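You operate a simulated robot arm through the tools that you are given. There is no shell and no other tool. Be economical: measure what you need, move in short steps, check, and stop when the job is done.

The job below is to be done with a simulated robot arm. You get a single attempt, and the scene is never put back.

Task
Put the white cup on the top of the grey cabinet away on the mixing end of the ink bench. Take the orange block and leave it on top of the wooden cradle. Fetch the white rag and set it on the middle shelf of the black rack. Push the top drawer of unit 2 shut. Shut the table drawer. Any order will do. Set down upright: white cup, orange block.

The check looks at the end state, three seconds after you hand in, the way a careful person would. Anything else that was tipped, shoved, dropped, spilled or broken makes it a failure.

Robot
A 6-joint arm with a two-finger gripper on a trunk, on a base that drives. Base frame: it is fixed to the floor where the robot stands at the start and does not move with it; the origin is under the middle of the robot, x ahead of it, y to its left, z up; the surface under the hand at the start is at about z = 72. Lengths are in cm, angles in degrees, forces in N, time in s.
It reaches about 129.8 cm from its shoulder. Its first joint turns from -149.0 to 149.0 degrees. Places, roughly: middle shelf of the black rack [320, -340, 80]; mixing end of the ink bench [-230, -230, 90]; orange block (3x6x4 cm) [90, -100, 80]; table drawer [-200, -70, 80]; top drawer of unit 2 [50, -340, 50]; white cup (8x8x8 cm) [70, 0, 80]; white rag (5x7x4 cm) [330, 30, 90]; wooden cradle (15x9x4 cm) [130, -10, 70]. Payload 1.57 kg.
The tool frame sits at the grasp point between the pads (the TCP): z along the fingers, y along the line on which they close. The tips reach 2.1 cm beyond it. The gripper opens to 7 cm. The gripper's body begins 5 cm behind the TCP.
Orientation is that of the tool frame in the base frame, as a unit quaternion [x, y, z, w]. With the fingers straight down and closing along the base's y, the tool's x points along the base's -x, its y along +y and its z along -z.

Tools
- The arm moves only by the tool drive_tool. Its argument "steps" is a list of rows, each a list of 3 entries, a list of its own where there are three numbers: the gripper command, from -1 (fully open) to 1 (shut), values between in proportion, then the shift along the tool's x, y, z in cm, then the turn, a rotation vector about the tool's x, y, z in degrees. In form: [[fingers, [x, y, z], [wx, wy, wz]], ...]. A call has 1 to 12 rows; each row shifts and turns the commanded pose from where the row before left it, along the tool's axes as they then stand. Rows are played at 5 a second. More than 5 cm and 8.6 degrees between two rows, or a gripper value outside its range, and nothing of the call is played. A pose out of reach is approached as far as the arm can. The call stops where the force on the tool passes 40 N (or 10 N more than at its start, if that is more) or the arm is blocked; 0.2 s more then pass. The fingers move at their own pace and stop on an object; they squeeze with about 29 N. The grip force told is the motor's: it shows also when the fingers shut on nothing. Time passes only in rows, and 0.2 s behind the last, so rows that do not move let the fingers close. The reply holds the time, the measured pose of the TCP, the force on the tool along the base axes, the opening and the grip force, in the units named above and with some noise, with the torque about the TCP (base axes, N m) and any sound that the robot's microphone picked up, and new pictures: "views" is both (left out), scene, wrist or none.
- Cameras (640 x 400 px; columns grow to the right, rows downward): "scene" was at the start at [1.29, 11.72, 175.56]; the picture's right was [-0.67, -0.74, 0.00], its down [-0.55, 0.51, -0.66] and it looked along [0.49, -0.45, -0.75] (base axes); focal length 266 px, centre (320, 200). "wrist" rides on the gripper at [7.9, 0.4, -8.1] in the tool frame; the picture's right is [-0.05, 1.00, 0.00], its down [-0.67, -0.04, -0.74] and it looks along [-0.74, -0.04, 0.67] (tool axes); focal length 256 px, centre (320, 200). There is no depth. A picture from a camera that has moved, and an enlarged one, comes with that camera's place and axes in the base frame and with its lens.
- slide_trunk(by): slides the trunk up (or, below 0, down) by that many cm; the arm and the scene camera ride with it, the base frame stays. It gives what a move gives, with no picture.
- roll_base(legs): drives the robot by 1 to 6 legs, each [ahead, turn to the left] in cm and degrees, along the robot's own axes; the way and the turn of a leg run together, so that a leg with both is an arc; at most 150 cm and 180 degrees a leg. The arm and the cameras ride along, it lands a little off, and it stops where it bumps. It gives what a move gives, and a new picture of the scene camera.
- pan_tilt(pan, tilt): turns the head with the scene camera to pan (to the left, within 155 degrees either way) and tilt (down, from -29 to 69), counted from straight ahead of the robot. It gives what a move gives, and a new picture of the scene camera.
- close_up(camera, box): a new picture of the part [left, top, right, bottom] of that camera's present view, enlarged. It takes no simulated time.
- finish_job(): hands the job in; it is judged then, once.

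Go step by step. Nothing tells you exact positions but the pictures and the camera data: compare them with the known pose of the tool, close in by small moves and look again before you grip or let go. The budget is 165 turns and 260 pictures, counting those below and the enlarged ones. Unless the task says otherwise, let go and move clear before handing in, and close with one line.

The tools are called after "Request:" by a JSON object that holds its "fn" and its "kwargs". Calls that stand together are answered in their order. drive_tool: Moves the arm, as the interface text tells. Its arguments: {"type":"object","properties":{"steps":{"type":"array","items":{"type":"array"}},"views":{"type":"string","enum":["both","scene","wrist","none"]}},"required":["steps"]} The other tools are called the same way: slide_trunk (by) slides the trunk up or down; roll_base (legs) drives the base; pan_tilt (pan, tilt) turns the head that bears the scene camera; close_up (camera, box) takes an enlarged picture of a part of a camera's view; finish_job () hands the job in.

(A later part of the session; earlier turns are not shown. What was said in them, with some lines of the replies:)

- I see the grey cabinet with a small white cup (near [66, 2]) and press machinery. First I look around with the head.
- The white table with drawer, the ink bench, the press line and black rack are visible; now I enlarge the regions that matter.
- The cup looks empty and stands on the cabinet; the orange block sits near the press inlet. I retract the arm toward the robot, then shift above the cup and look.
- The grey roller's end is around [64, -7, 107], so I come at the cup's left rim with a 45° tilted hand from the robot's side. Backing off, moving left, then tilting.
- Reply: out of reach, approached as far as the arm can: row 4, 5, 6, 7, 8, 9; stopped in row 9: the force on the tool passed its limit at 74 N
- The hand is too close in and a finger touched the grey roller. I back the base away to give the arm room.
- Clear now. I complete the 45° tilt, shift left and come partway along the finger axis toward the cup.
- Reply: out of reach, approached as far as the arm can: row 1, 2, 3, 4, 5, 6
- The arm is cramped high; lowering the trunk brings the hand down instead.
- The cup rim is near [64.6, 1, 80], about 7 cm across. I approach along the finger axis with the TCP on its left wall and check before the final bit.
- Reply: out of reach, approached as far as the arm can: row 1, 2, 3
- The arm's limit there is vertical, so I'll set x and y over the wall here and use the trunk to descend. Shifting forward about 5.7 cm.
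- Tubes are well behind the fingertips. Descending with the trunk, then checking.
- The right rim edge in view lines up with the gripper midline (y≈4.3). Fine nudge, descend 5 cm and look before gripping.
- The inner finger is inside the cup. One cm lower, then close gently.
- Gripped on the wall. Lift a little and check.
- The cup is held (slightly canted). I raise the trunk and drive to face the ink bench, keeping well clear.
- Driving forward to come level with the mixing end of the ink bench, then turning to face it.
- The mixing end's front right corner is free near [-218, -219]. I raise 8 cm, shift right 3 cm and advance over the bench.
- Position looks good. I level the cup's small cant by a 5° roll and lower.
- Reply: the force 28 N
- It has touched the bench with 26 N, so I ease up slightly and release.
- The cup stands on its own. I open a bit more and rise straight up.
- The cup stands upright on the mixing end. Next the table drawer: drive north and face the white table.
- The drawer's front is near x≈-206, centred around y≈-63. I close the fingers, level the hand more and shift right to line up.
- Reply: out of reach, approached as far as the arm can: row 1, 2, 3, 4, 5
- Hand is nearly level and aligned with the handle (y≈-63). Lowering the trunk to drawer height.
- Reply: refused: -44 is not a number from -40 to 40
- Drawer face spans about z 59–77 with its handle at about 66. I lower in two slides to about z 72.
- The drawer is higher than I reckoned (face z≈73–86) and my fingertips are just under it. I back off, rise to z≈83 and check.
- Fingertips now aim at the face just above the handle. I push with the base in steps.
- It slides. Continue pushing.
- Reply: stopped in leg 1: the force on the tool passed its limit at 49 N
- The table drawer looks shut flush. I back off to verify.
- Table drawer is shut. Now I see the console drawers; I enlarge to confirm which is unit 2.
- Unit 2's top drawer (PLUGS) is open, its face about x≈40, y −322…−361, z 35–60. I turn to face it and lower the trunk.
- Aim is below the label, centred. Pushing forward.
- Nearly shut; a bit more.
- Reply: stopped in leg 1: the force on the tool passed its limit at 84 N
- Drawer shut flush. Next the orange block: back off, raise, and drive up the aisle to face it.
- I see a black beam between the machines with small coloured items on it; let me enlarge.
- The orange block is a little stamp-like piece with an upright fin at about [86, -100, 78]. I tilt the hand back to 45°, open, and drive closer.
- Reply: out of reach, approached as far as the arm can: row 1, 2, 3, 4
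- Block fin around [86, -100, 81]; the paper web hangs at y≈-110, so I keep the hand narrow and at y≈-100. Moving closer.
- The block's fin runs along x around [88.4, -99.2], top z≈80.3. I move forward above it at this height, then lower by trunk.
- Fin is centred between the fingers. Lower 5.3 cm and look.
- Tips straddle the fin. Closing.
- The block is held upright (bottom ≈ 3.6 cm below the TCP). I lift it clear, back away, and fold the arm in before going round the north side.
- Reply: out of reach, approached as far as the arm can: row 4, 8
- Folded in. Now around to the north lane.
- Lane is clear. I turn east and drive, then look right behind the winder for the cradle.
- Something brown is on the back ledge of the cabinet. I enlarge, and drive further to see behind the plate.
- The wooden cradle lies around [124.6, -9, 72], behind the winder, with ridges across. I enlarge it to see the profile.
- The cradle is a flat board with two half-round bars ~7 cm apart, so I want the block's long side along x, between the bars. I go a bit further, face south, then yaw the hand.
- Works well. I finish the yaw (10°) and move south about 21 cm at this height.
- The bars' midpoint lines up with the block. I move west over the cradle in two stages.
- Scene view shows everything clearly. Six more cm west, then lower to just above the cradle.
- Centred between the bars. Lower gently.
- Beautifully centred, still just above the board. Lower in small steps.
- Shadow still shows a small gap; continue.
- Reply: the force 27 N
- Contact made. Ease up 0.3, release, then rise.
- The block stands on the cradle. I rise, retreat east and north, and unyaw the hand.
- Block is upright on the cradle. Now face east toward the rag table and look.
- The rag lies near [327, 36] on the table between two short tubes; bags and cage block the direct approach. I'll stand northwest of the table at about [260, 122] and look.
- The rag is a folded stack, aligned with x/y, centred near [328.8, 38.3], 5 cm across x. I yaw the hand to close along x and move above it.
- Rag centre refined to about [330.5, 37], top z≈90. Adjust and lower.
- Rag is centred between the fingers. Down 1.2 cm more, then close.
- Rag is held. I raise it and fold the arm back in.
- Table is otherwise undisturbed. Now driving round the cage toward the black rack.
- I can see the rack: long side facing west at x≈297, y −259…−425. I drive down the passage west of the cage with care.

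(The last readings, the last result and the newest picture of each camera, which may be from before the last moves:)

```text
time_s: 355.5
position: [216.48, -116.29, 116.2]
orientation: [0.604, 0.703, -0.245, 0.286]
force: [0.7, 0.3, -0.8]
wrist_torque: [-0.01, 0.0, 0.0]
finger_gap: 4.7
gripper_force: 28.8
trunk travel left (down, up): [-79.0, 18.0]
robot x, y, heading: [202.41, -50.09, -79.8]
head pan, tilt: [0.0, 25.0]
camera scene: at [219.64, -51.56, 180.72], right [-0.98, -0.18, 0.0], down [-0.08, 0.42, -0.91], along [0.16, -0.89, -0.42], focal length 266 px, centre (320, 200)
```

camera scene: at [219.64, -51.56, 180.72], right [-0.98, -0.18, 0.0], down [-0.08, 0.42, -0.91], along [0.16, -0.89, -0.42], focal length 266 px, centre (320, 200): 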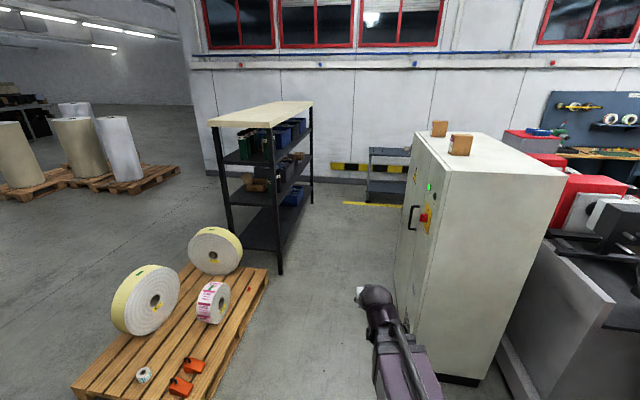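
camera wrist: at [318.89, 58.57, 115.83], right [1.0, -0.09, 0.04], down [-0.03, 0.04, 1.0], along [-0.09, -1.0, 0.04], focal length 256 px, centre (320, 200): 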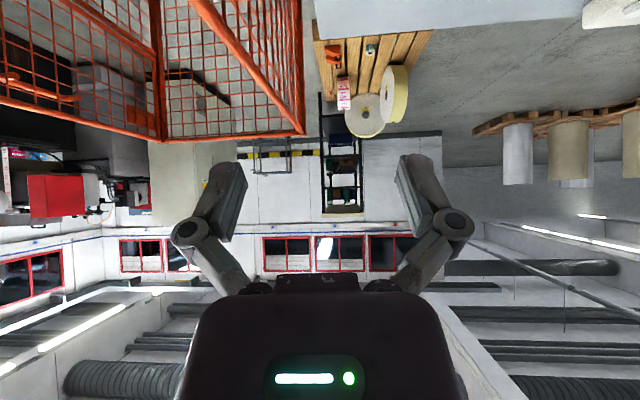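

Passage is about 116 cm wide here. I continue and look at the rack's middle shelf.

Request:
{"fn": "roll_base", "kwargs": {"legs": [[150, 0], [0, -10]]}}

Request:
{"fn": "pan_tilt", "kwargs": {"pan": 50, "tilt": 30}}

Request:
{"fn": "close_up", "kwargs": {"camera": "scene", "box": [200, 60, 520, 260]}}

```text
time_s: 365.6
position: [234.34, -265.12, 116.22]
orientation: [0.657, 0.654, -0.266, 0.265]
force: [1.0, -0.7, 0.1]
wrist_torque: [0.02, 0.04, 0.0]
finger_gap: 4.71
gripper_force: 28.7
trunk travel left (down, up): [-79.0, 18.0]
robot x, y, heading: [229.9, -197.19, -88.2]
head pan, tilt: [0.0, 25.0]
camera scene: at [247.06, -201.54, 180.72], right [-1.0, -0.03, 0.0], down [-0.01, 0.42, -0.91], along [0.03, -0.91, -0.42], focal length 266 px, centre (320, 200)
```

scene: 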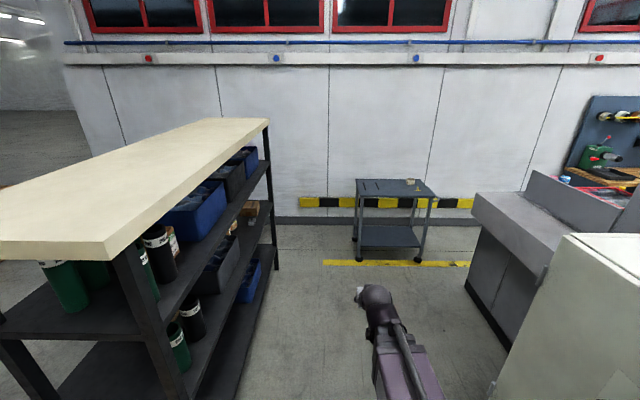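

```text
time_s: 366.8
position: [234.35, -265.17, 116.1]
orientation: [0.656, 0.654, -0.267, 0.265]
force: [-0.5, 0.3, -0.1]
wrist_torque: [0.06, 0.0, 0.02]
finger_gap: 4.68
gripper_force: 28.8
trunk travel left (down, up): [-79.0, 18.0]
robot x, y, heading: [229.94, -197.5, -88.3]
head pan, tilt: [50.0, 30.0]
camera scene: at [253.87, -198.05, 179.92], right [-0.62, -0.79, 0.0], down [-0.39, 0.31, -0.87], along [0.68, -0.54, -0.5], focal length 266 px, centre (320, 200)
```

scene: 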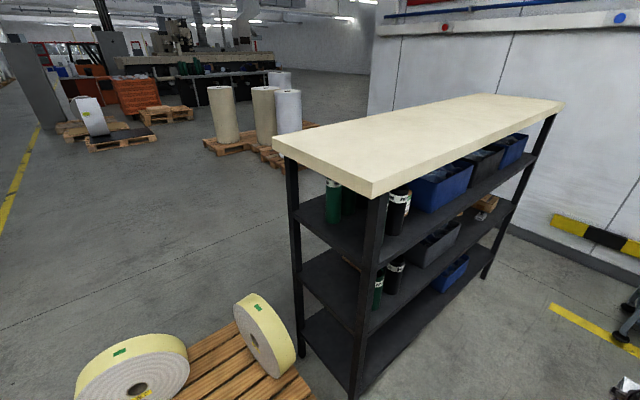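

```text
2.00 times, centred on (360, 160) of scene
camera zoom: at [253.87, -198.05, 179.92], right [-0.62, -0.79, 0.0], down [-0.39, 0.31, -0.87], along [0.68, -0.54, -0.5], focal length 532 px, centre (240, 280)
```

zoom: 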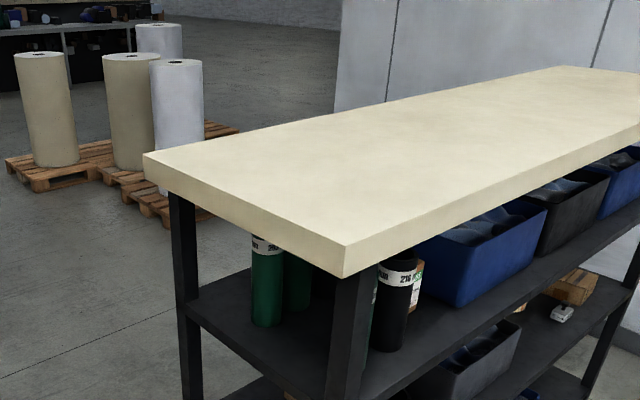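

Middle shelf has jars at the north end, a grey bin, then a gap. I move further south and face the rack to view it.

Request:
{"fn": "roll_base", "kwargs": {"legs": [[0, -5], [148, 0]]}}

Request:
{"fn": "pan_tilt", "kwargs": {"pan": 85, "tilt": 35}}

Request:
{"fn": "close_up", "kwargs": {"camera": "scene", "box": [160, 100, 480, 300]}}

```text
time_s: 376.4
position: [221.26, -413.75, 116.13]
orientation: [0.682, 0.627, -0.278, 0.254]
force: [-0.2, 0.0, -0.8]
wrist_torque: [0.02, -0.04, 0.02]
finger_gap: 4.68
gripper_force: 28.9
trunk travel left (down, up): [-79.0, 18.0]
robot x, y, heading: [222.05, -345.62, -92.8]
head pan, tilt: [50.0, 30.0]
camera scene: at [246.13, -348.27, 179.92], right [-0.68, -0.74, 0.0], down [-0.37, 0.34, -0.87], along [0.64, -0.59, -0.5], focal length 266 px, centre (320, 200)
```

scene: 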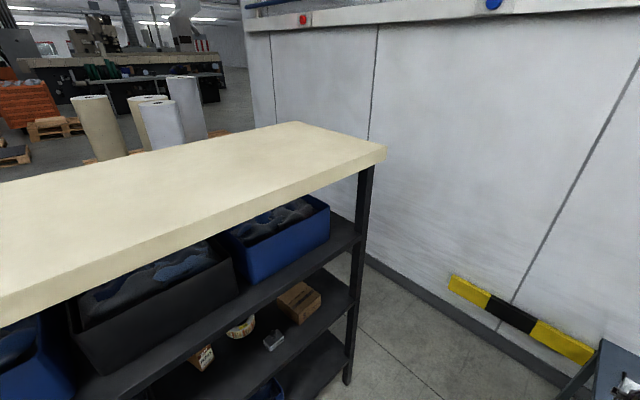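

```text
time_s: 377.4
position: [221.33, -413.69, 116.07]
orientation: [0.681, 0.628, -0.277, 0.255]
force: [-1.2, -0.4, -0.8]
wrist_torque: [0.03, 0.01, 0.0]
finger_gap: 4.7
gripper_force: 28.8
trunk travel left (down, up): [-79.0, 18.0]
robot x, y, heading: [222.15, -345.46, -92.6]
head pan, tilt: [85.0, 35.0]
camera scene: at [248.2, -343.29, 179.14], right [-0.13, -0.99, 0.0], down [-0.57, 0.08, -0.82], along [0.81, -0.11, -0.57], focal length 266 px, centre (320, 200)
```

scene: 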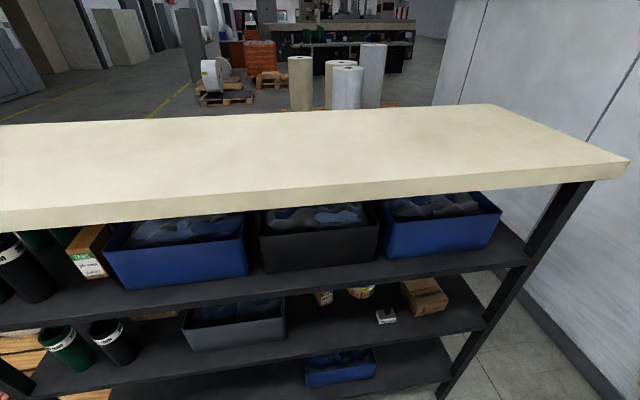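

```text
2.00 times, centred on (320, 200) of scene
camera zoom: at [248.2, -343.29, 179.14], right [-0.13, -0.99, 0.0], down [-0.57, 0.08, -0.82], along [0.81, -0.11, -0.57], focal length 532 px, centre (320, 200)
```

zoom: 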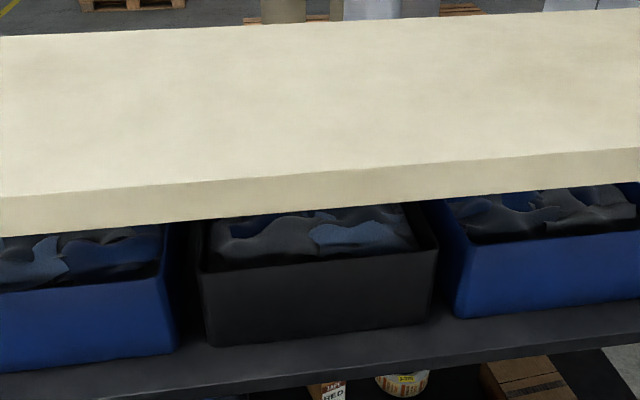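

There's a free stretch on the middle shelf between the grey bin and the small block, around [306, -355]. I lower to between shelf heights, then face the rack.

Request:
{"fn": "slide_trunk", "kwargs": {"by": -18}}

Request:
{"fn": "roll_base", "kwargs": {"legs": [[0, 92.6]]}}

Request:
{"fn": "pan_tilt", "kwargs": {"pan": -5, "tilt": 40}}

Request:
{"fn": "close_up", "kwargs": {"camera": "wrist", "box": [0, 0, 640, 400]}}

```text
time_s: 379.4
position: [221.27, -413.52, 98.14]
orientation: [0.682, 0.628, -0.277, 0.254]
force: [0.3, -0.5, -0.7]
wrist_torque: [0.0, -0.04, 0.03]
finger_gap: 4.7
gripper_force: 29.0
trunk travel left (down, up): [-61.0, 36.0]
robot x, y, heading: [222.33, -345.66, -92.4]
head pan, tilt: [85.0, 35.0]
```

```text
time_s: 385.7
position: [290.17, -342.25, 98.16]
orientation: [0.009, 0.926, -0.004, 0.376]
force: [-0.9, -0.2, -0.7]
wrist_torque: [0.03, 0.0, 0.01]
finger_gap: 4.69
gripper_force: 29.3
trunk travel left (down, up): [-61.0, 36.0]
robot x, y, heading: [222.13, -341.5, 0.5]
head pan, tilt: [85.0, 35.0]
camera scene: at [218.11, -315.87, 161.14], right [1.0, -0.08, 0.0], down [-0.04, -0.57, -0.82], along [0.07, 0.82, -0.57], focal length 266 px, centre (320, 200)
```

scene: 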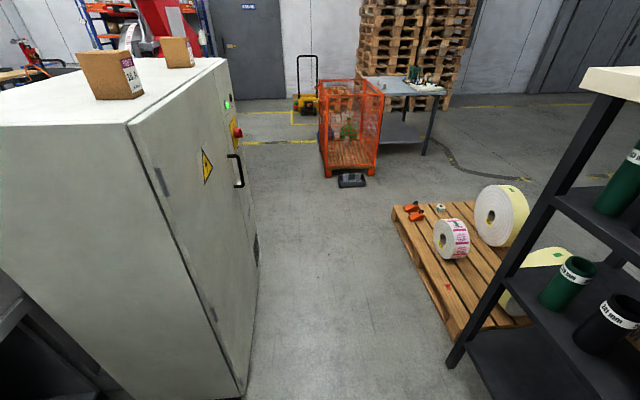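

```text
time_s: 387.4
position: [290.07, -342.47, 98.23]
orientation: [0.009, 0.927, -0.005, 0.376]
force: [0.3, 0.0, -0.5]
wrist_torque: [-0.01, 0.0, 0.0]
finger_gap: 4.71
gripper_force: 29.1
trunk travel left (down, up): [-61.0, 36.0]
robot x, y, heading: [222.17, -341.34, 0.3]
head pan, tilt: [-5.0, 40.0]
camera scene: at [226.03, -325.29, 160.38], right [-0.08, -1.0, 0.0], down [-0.64, 0.05, -0.77], along [0.76, -0.06, -0.64], focal length 266 px, centre (320, 200)
```

scene: 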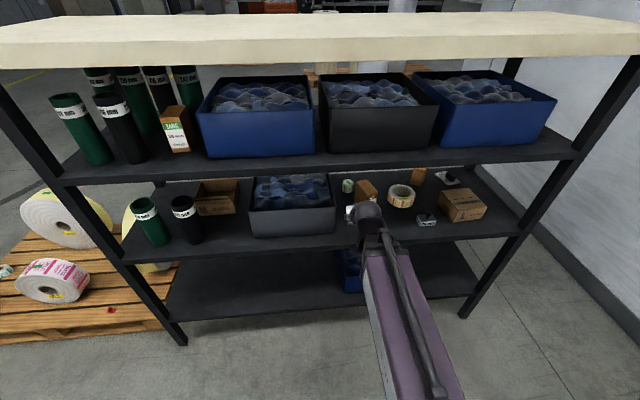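

```text
1.00 times, centred on (320, 200) of wrist (not enlarged: the box is as wide or as high as the picture)
camera zoom: at [278.8, -341.75, 98.6], right [0.06, 1.0, 0.04], down [-0.04, -0.03, 1.0], along [1.0, -0.06, 0.04], focal length 256 px, centre (320, 200)
```

zoom: 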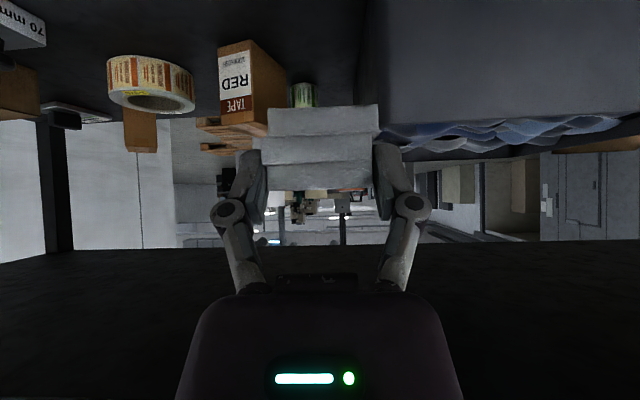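

Request:
{"fn": "close_up", "kwargs": {"camera": "scene", "box": [300, 150, 500, 275]}}

```text
3.20 times, centred on (400, 212) of scene
camera zoom: at [226.03, -325.29, 160.38], right [-0.08, -1.0, 0.0], down [-0.64, 0.05, -0.77], along [0.76, -0.06, -0.64], focal length 851 px, centre (64, 160)
```

zoom: 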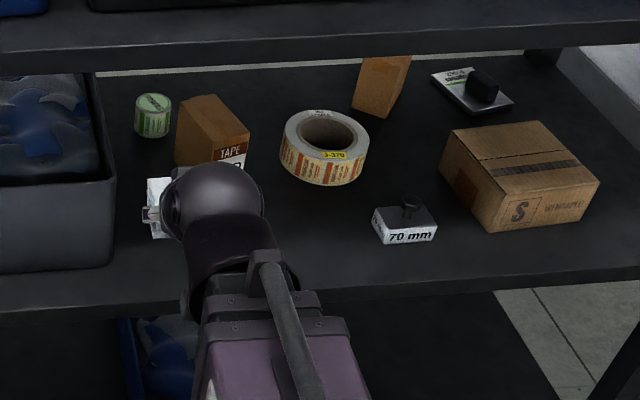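

Free patch near [305, -357]. I shift right, lower to z≈90, then move in.

Request:
{"fn": "drive_tool", "kwargs": {"steps": [[1, [0, -4.9, 0], [0, 0, 0]], [1, [0, -4.9, 0], [0, 0, 0]], [1, [0, -4.8, 0], [0, 0, 0]], [1, [0, 0, 0], [0, 0, 0]]], "views": "none"}}

Request:
{"fn": "slide_trunk", "kwargs": {"by": -8}}

Request:
{"fn": "drive_tool", "kwargs": {"steps": [[1, [-2.9, 0, 2.8], [0, 0, 0]], [1, [-2.9, 0, 2.8], [0, 0, 0]], [1, [0, 0, 0], [0, 0, 0]]]}}

```text
time_s: 388.4
position: [290.04, -357.08, 98.2]
orientation: [0.009, 0.927, -0.004, 0.376]
force: [-0.2, -0.2, -0.9]
wrist_torque: [0.04, 0.03, 0.04]
finger_gap: 4.72
gripper_force: 28.9
trunk travel left (down, up): [-61.0, 36.0]
robot x, y, heading: [222.02, -341.15, 0.2]
head pan, tilt: [-5.0, 40.0]
```

```text
time_s: 389.5
position: [289.98, -356.9, 89.98]
orientation: [0.01, 0.927, -0.005, 0.376]
force: [0.0, 0.5, 0.1]
wrist_torque: [0.01, 0.05, -0.02]
finger_gap: 4.69
gripper_force: 29.2
trunk travel left (down, up): [-53.0, 44.0]
robot x, y, heading: [221.8, -341.58, 0.3]
head pan, tilt: [-5.0, 40.0]
```

```text
time_s: 390.3
position: [298.18, -357.05, 90.11]
orientation: [0.009, 0.926, -0.005, 0.376]
force: [0.4, -0.7, -0.9]
wrist_torque: [0.01, 0.02, 0.0]
finger_gap: 4.68
gripper_force: 28.8
trunk travel left (down, up): [-53.0, 44.0]
robot x, y, heading: [222.25, -341.68, 0.3]
head pan, tilt: [-5.0, 40.0]
camera scene: at [226.04, -325.3, 152.38], right [-0.08, -1.0, 0.0], down [-0.64, 0.05, -0.77], along [0.76, -0.06, -0.64], focal length 266 px, centre (320, 200)
camera wrist: at [286.66, -356.47, 90.59], right [0.06, 1.0, 0.04], down [-0.04, -0.03, 1.0], along [1.0, -0.06, 0.04], focal length 256 px, centre (320, 200)
```

scene: 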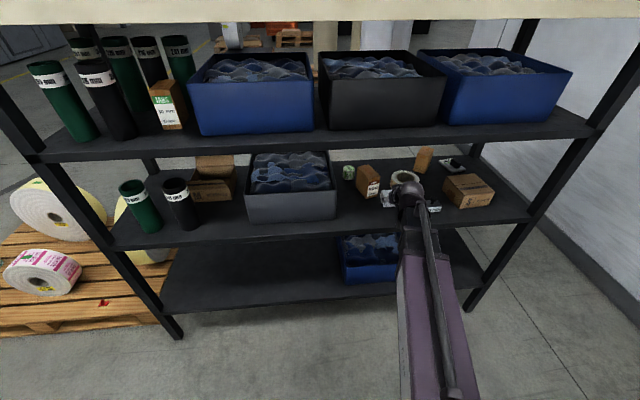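
wrist: 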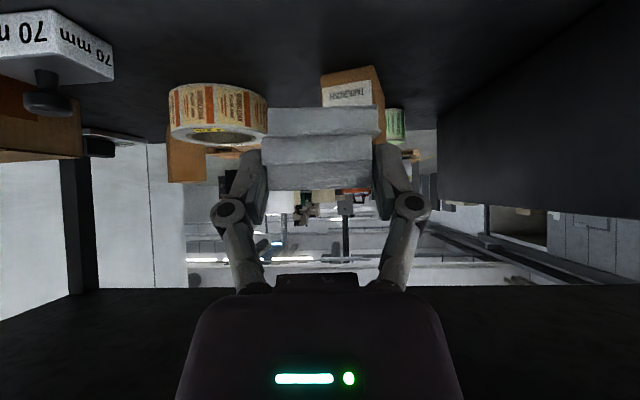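

Clear. Six cm further in and start lowering.

Request:
{"fn": "drive_tool", "kwargs": {"steps": [[1, [-2.25, 0, 2.2], [0, 0, 0]], [1, [-2.25, 0, 2.2], [0, 0, 0]], [1, [0, 0, 0], [0, 0, 0]]], "views": "none"}}

Request:
{"fn": "slide_trunk", "kwargs": {"by": -6}}

Request:
{"fn": "close_up", "kwargs": {"camera": "wrist", "box": [0, 0, 640, 400]}}

Request:
{"fn": "close_up", "kwargs": {"camera": "scene", "box": [300, 130, 500, 255]}}

```text
time_s: 391.1
position: [304.35, -357.1, 90.1]
orientation: [0.01, 0.927, -0.005, 0.375]
force: [-0.4, -0.2, -0.5]
wrist_torque: [-0.02, 0.02, 0.0]
finger_gap: 4.68
gripper_force: 29.0
trunk travel left (down, up): [-53.0, 44.0]
robot x, y, heading: [222.22, -341.45, 0.4]
head pan, tilt: [-5.0, 40.0]
```

```text
time_s: 392.1
position: [304.25, -357.1, 84.12]
orientation: [0.009, 0.927, -0.005, 0.376]
force: [-0.1, -0.2, -0.6]
wrist_torque: [0.01, 0.02, -0.02]
finger_gap: 4.69
gripper_force: 29.1
trunk travel left (down, up): [-47.0, 50.0]
robot x, y, heading: [221.87, -341.64, 0.3]
head pan, tilt: [-5.0, 40.0]
```

```text
1.00 times, centred on (320, 200) of wrist (not enlarged: the box is as wide or as high as the picture)
camera zoom: at [292.9, -356.64, 84.59], right [0.06, 1.0, 0.04], down [-0.04, -0.03, 1.0], along [1.0, -0.06, 0.04], focal length 256 px, centre (320, 200)
```

zoom: 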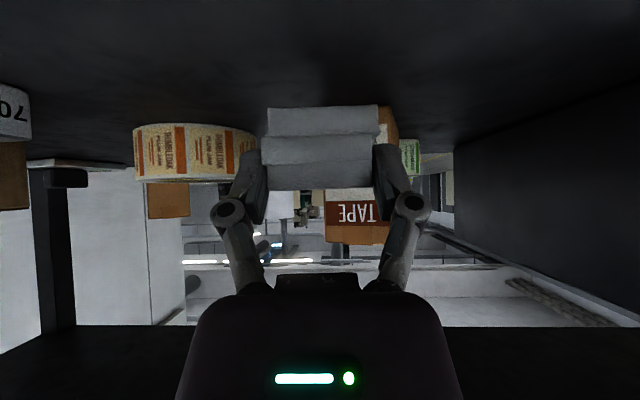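

```text
3.20 times, centred on (400, 192) of scene
camera zoom: at [226.03, -325.3, 146.38], right [-0.08, -1.0, 0.0], down [-0.64, 0.05, -0.77], along [0.76, -0.06, -0.64], focal length 851 px, centre (64, 224)
```

zoom: 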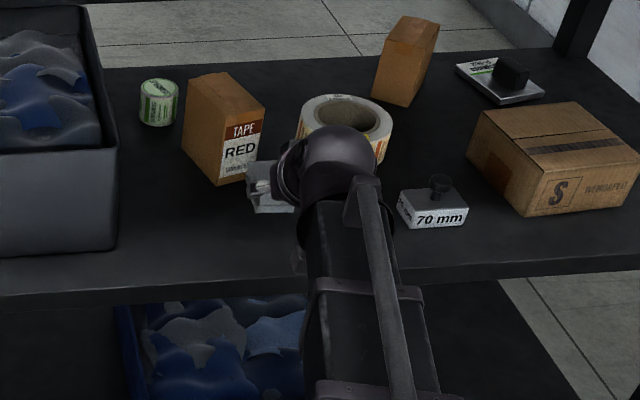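

Request:
{"fn": "slide_trunk", "kwargs": {"by": -1.8}}

Request:
{"fn": "slide_trunk", "kwargs": {"by": -0.6}}

Request:
{"fn": "close_up", "kwargs": {"camera": "wrist", "box": [160, 0, 480, 200]}}

```text
time_s: 392.8
position: [304.37, -357.17, 82.29]
orientation: [0.009, 0.927, -0.004, 0.375]
force: [0.8, -0.5, -0.3]
wrist_torque: [0.0, 0.01, -0.02]
finger_gap: 4.67
gripper_force: 29.2
trunk travel left (down, up): [-45.2, 51.8]
robot x, y, heading: [222.2, -341.38, 0.2]
head pan, tilt: [-5.0, 40.0]
```

```text
time_s: 393.3
position: [304.19, -357.3, 81.78]
orientation: [0.009, 0.927, -0.004, 0.375]
force: [0.4, 0.0, -0.1]
wrist_torque: [0.05, 0.01, 0.04]
finger_gap: 4.7
gripper_force: 29.2
trunk travel left (down, up): [-44.6, 52.4]
robot x, y, heading: [221.99, -341.59, 0.3]
head pan, tilt: [-5.0, 40.0]
```

```text
2.00 times, centred on (320, 100) of wrist
camera zoom: at [292.9, -356.64, 82.19], right [0.06, 1.0, 0.04], down [-0.04, -0.03, 1.0], along [1.0, -0.06, 0.04], focal length 512 px, centre (320, 400)
```

zoom: 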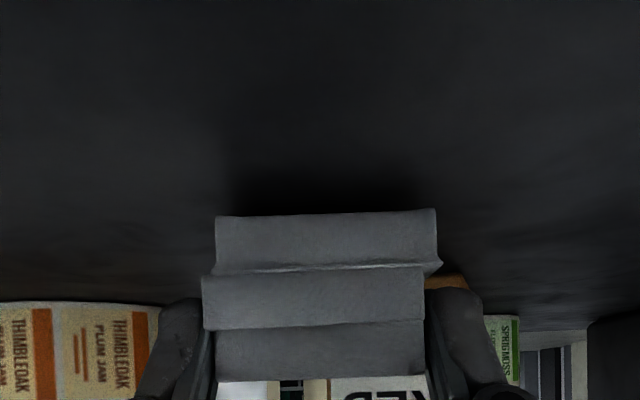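

Close to touching; smaller steps.

Request:
{"fn": "slide_trunk", "kwargs": {"by": -0.5}}

Request:
{"fn": "slide_trunk", "kwargs": {"by": -0.4}}

Request:
{"fn": "close_up", "kwargs": {"camera": "wrist", "box": [160, 0, 480, 200]}}

```text
time_s: 393.9
position: [304.33, -357.33, 81.37]
orientation: [0.009, 0.927, -0.004, 0.376]
force: [0.7, -0.9, 3.4]
wrist_torque: [0.04, -0.25, 0.02]
finger_gap: 4.7
gripper_force: 28.7
trunk travel left (down, up): [-44.1, 52.9]
robot x, y, heading: [222.14, -341.49, 0.4]
head pan, tilt: [-5.0, 40.0]
```

```text
time_s: 394.4
position: [304.33, -357.17, 81.18]
orientation: [0.01, 0.925, -0.004, 0.379]
force: [6.0, -0.2, 34.8]
wrist_torque: [-0.01, -0.58, 0.04]
finger_gap: 4.71
gripper_force: 29.5
trunk travel left (down, up): [-43.7, 53.3]
robot x, y, heading: [222.29, -341.09, 0.7]
head pan, tilt: [-5.0, 40.0]
```

```text
2.00 times, centred on (320, 100) of wrist
camera zoom: at [292.85, -356.62, 81.54], right [0.06, 1.0, 0.04], down [-0.05, -0.03, 1.0], along [1.0, -0.06, 0.05], focal length 512 px, centre (320, 400)
```

zoom: 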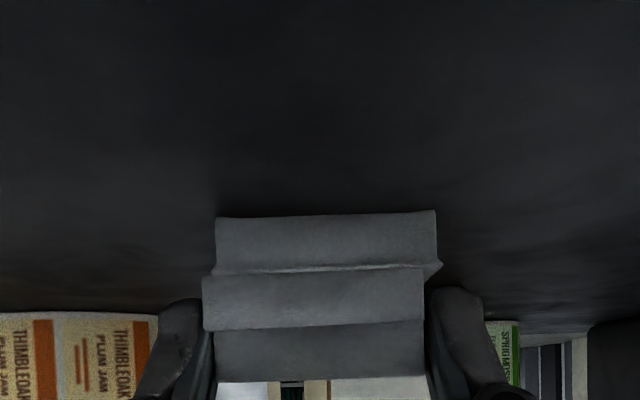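

Contact. Ease up 0.4, release, rise and back out.

Request:
{"fn": "slide_trunk", "kwargs": {"by": 0.4}}

Request:
{"fn": "drive_tool", "kwargs": {"steps": [[0, [0, 0, 0], [0, 0, 0]], [-0.5, [0, 0, 0], [0, 0, 0]], [-1, [0, 0, 0], [0, 0, 0]], [-1, [0, 0, 0], [0, 0, 0]]], "views": "none"}}

Request:
{"fn": "slide_trunk", "kwargs": {"by": 8}}

Request:
{"fn": "drive_tool", "kwargs": {"steps": [[-1, [2.9, 0, -2.8], [0, 0, 0]], [-1, [2.9, 0, -2.8], [0, 0, 0]], [-1, [2.9, 0, -2.8], [0, 0, 0]], [-1, [2.2, 0, -2.2], [0, 0, 0]], [-1, [0, 0, 0], [0, 0, 0]]], "views": "wrist"}}

Request:
{"fn": "close_up", "kwargs": {"camera": "scene", "box": [300, 130, 500, 255]}}

```text
time_s: 394.9
position: [304.19, -357.26, 81.21]
orientation: [0.008, 0.927, -0.005, 0.375]
force: [2.1, -0.3, 5.9]
wrist_torque: [-0.02, -0.43, 0.02]
finger_gap: 4.71
gripper_force: 28.9
trunk travel left (down, up): [-44.1, 52.9]
robot x, y, heading: [222.13, -341.35, 0.4]
head pan, tilt: [-5.0, 40.0]
```

```text
time_s: 395.9
position: [304.32, -357.18, 81.26]
orientation: [0.009, 0.926, -0.005, 0.376]
force: [0.0, 0.8, -0.1]
wrist_torque: [0.0, 0.0, -0.02]
finger_gap: 6.99
gripper_force: 0.1
trunk travel left (down, up): [-44.1, 52.9]
robot x, y, heading: [222.41, -341.55, 0.4]
head pan, tilt: [-5.0, 40.0]
```

```text
time_s: 397.1
position: [304.28, -357.31, 89.25]
orientation: [0.01, 0.927, -0.005, 0.375]
force: [0.3, -0.4, 0.1]
wrist_torque: [-0.01, -0.02, 0.03]
finger_gap: 7.0
gripper_force: 0.1
trunk travel left (down, up): [-52.1, 44.9]
robot x, y, heading: [222.73, -341.33, 0.4]
head pan, tilt: [-5.0, 40.0]
```

```text
time_s: 398.3
position: [289.06, -357.03, 89.26]
orientation: [0.009, 0.927, -0.004, 0.376]
force: [-0.7, 0.0, -0.9]
wrist_torque: [0.0, -0.01, 0.05]
finger_gap: 7.01
gripper_force: 0.0
trunk travel left (down, up): [-52.1, 44.9]
robot x, y, heading: [222.3, -341.4, 0.3]
head pan, tilt: [-5.0, 40.0]
camera wrist: at [277.69, -356.35, 89.7], right [0.06, 1.0, 0.04], down [-0.04, -0.03, 1.0], along [1.0, -0.06, 0.04], focal length 256 px, centre (320, 200)
```

wrist: 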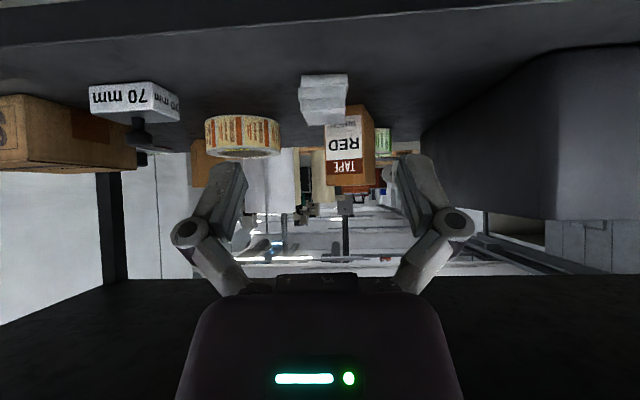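

```text
3.20 times, centred on (400, 192) of scene
camera zoom: at [226.02, -325.3, 151.48], right [-0.08, -1.0, 0.0], down [-0.64, 0.05, -0.77], along [0.76, -0.06, -0.64], focal length 851 px, centre (64, 224)
```

zoom: 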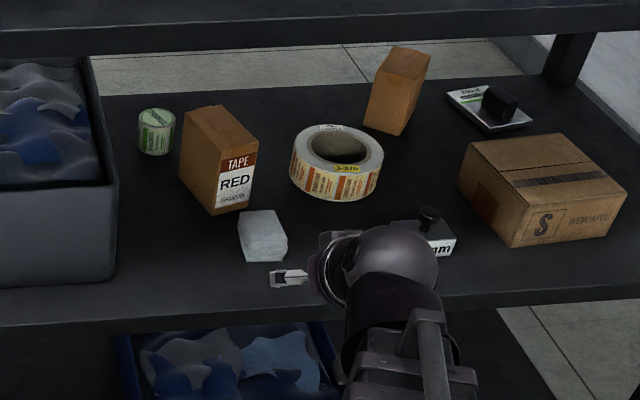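

The rag rests well on the middle shelf; cup, block and both drawers were checked. I back the base a little clear and hand in.

Request:
{"fn": "roll_base", "kwargs": {"legs": [[-8, 0]]}}

Request:
{"fn": "finish_job", "kwargs": {}}

```text
time_s: 399.5
position: [280.88, -356.95, 89.22]
orientation: [0.009, 0.927, -0.004, 0.376]
force: [-0.2, -0.6, -0.4]
wrist_torque: [-0.03, 0.02, -0.02]
finger_gap: 7.01
gripper_force: 0.0
trunk travel left (down, up): [-52.1, 44.9]
robot x, y, heading: [214.13, -341.3, 0.6]
head pan, tilt: [-5.0, 40.0]
camera scene: at [217.87, -325.36, 151.48], right [-0.08, -1.0, 0.0], down [-0.64, 0.05, -0.77], along [0.76, -0.06, -0.64], focal length 266 px, centre (320, 200)
```

scene: 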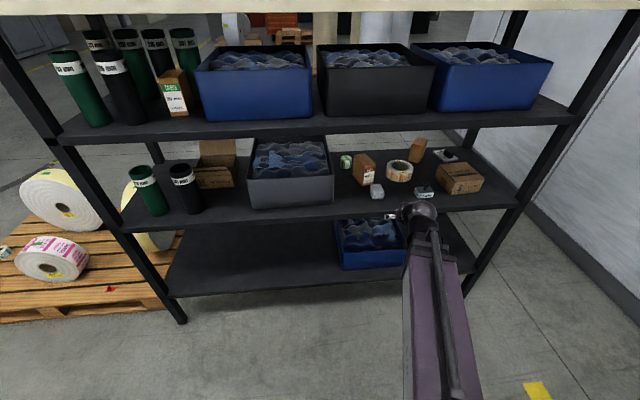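

```text
The job is handed in.
```

All five parts are done: the cup stands upright on the mixing end of the ink bench, the block stands upright on the cradle, the rag is on the rack's middle shelf, and both drawers are shut. Early on a finger bumped the winder's grey roller and later brushed under the open table drawer, but I saw nothing moved or damaged.
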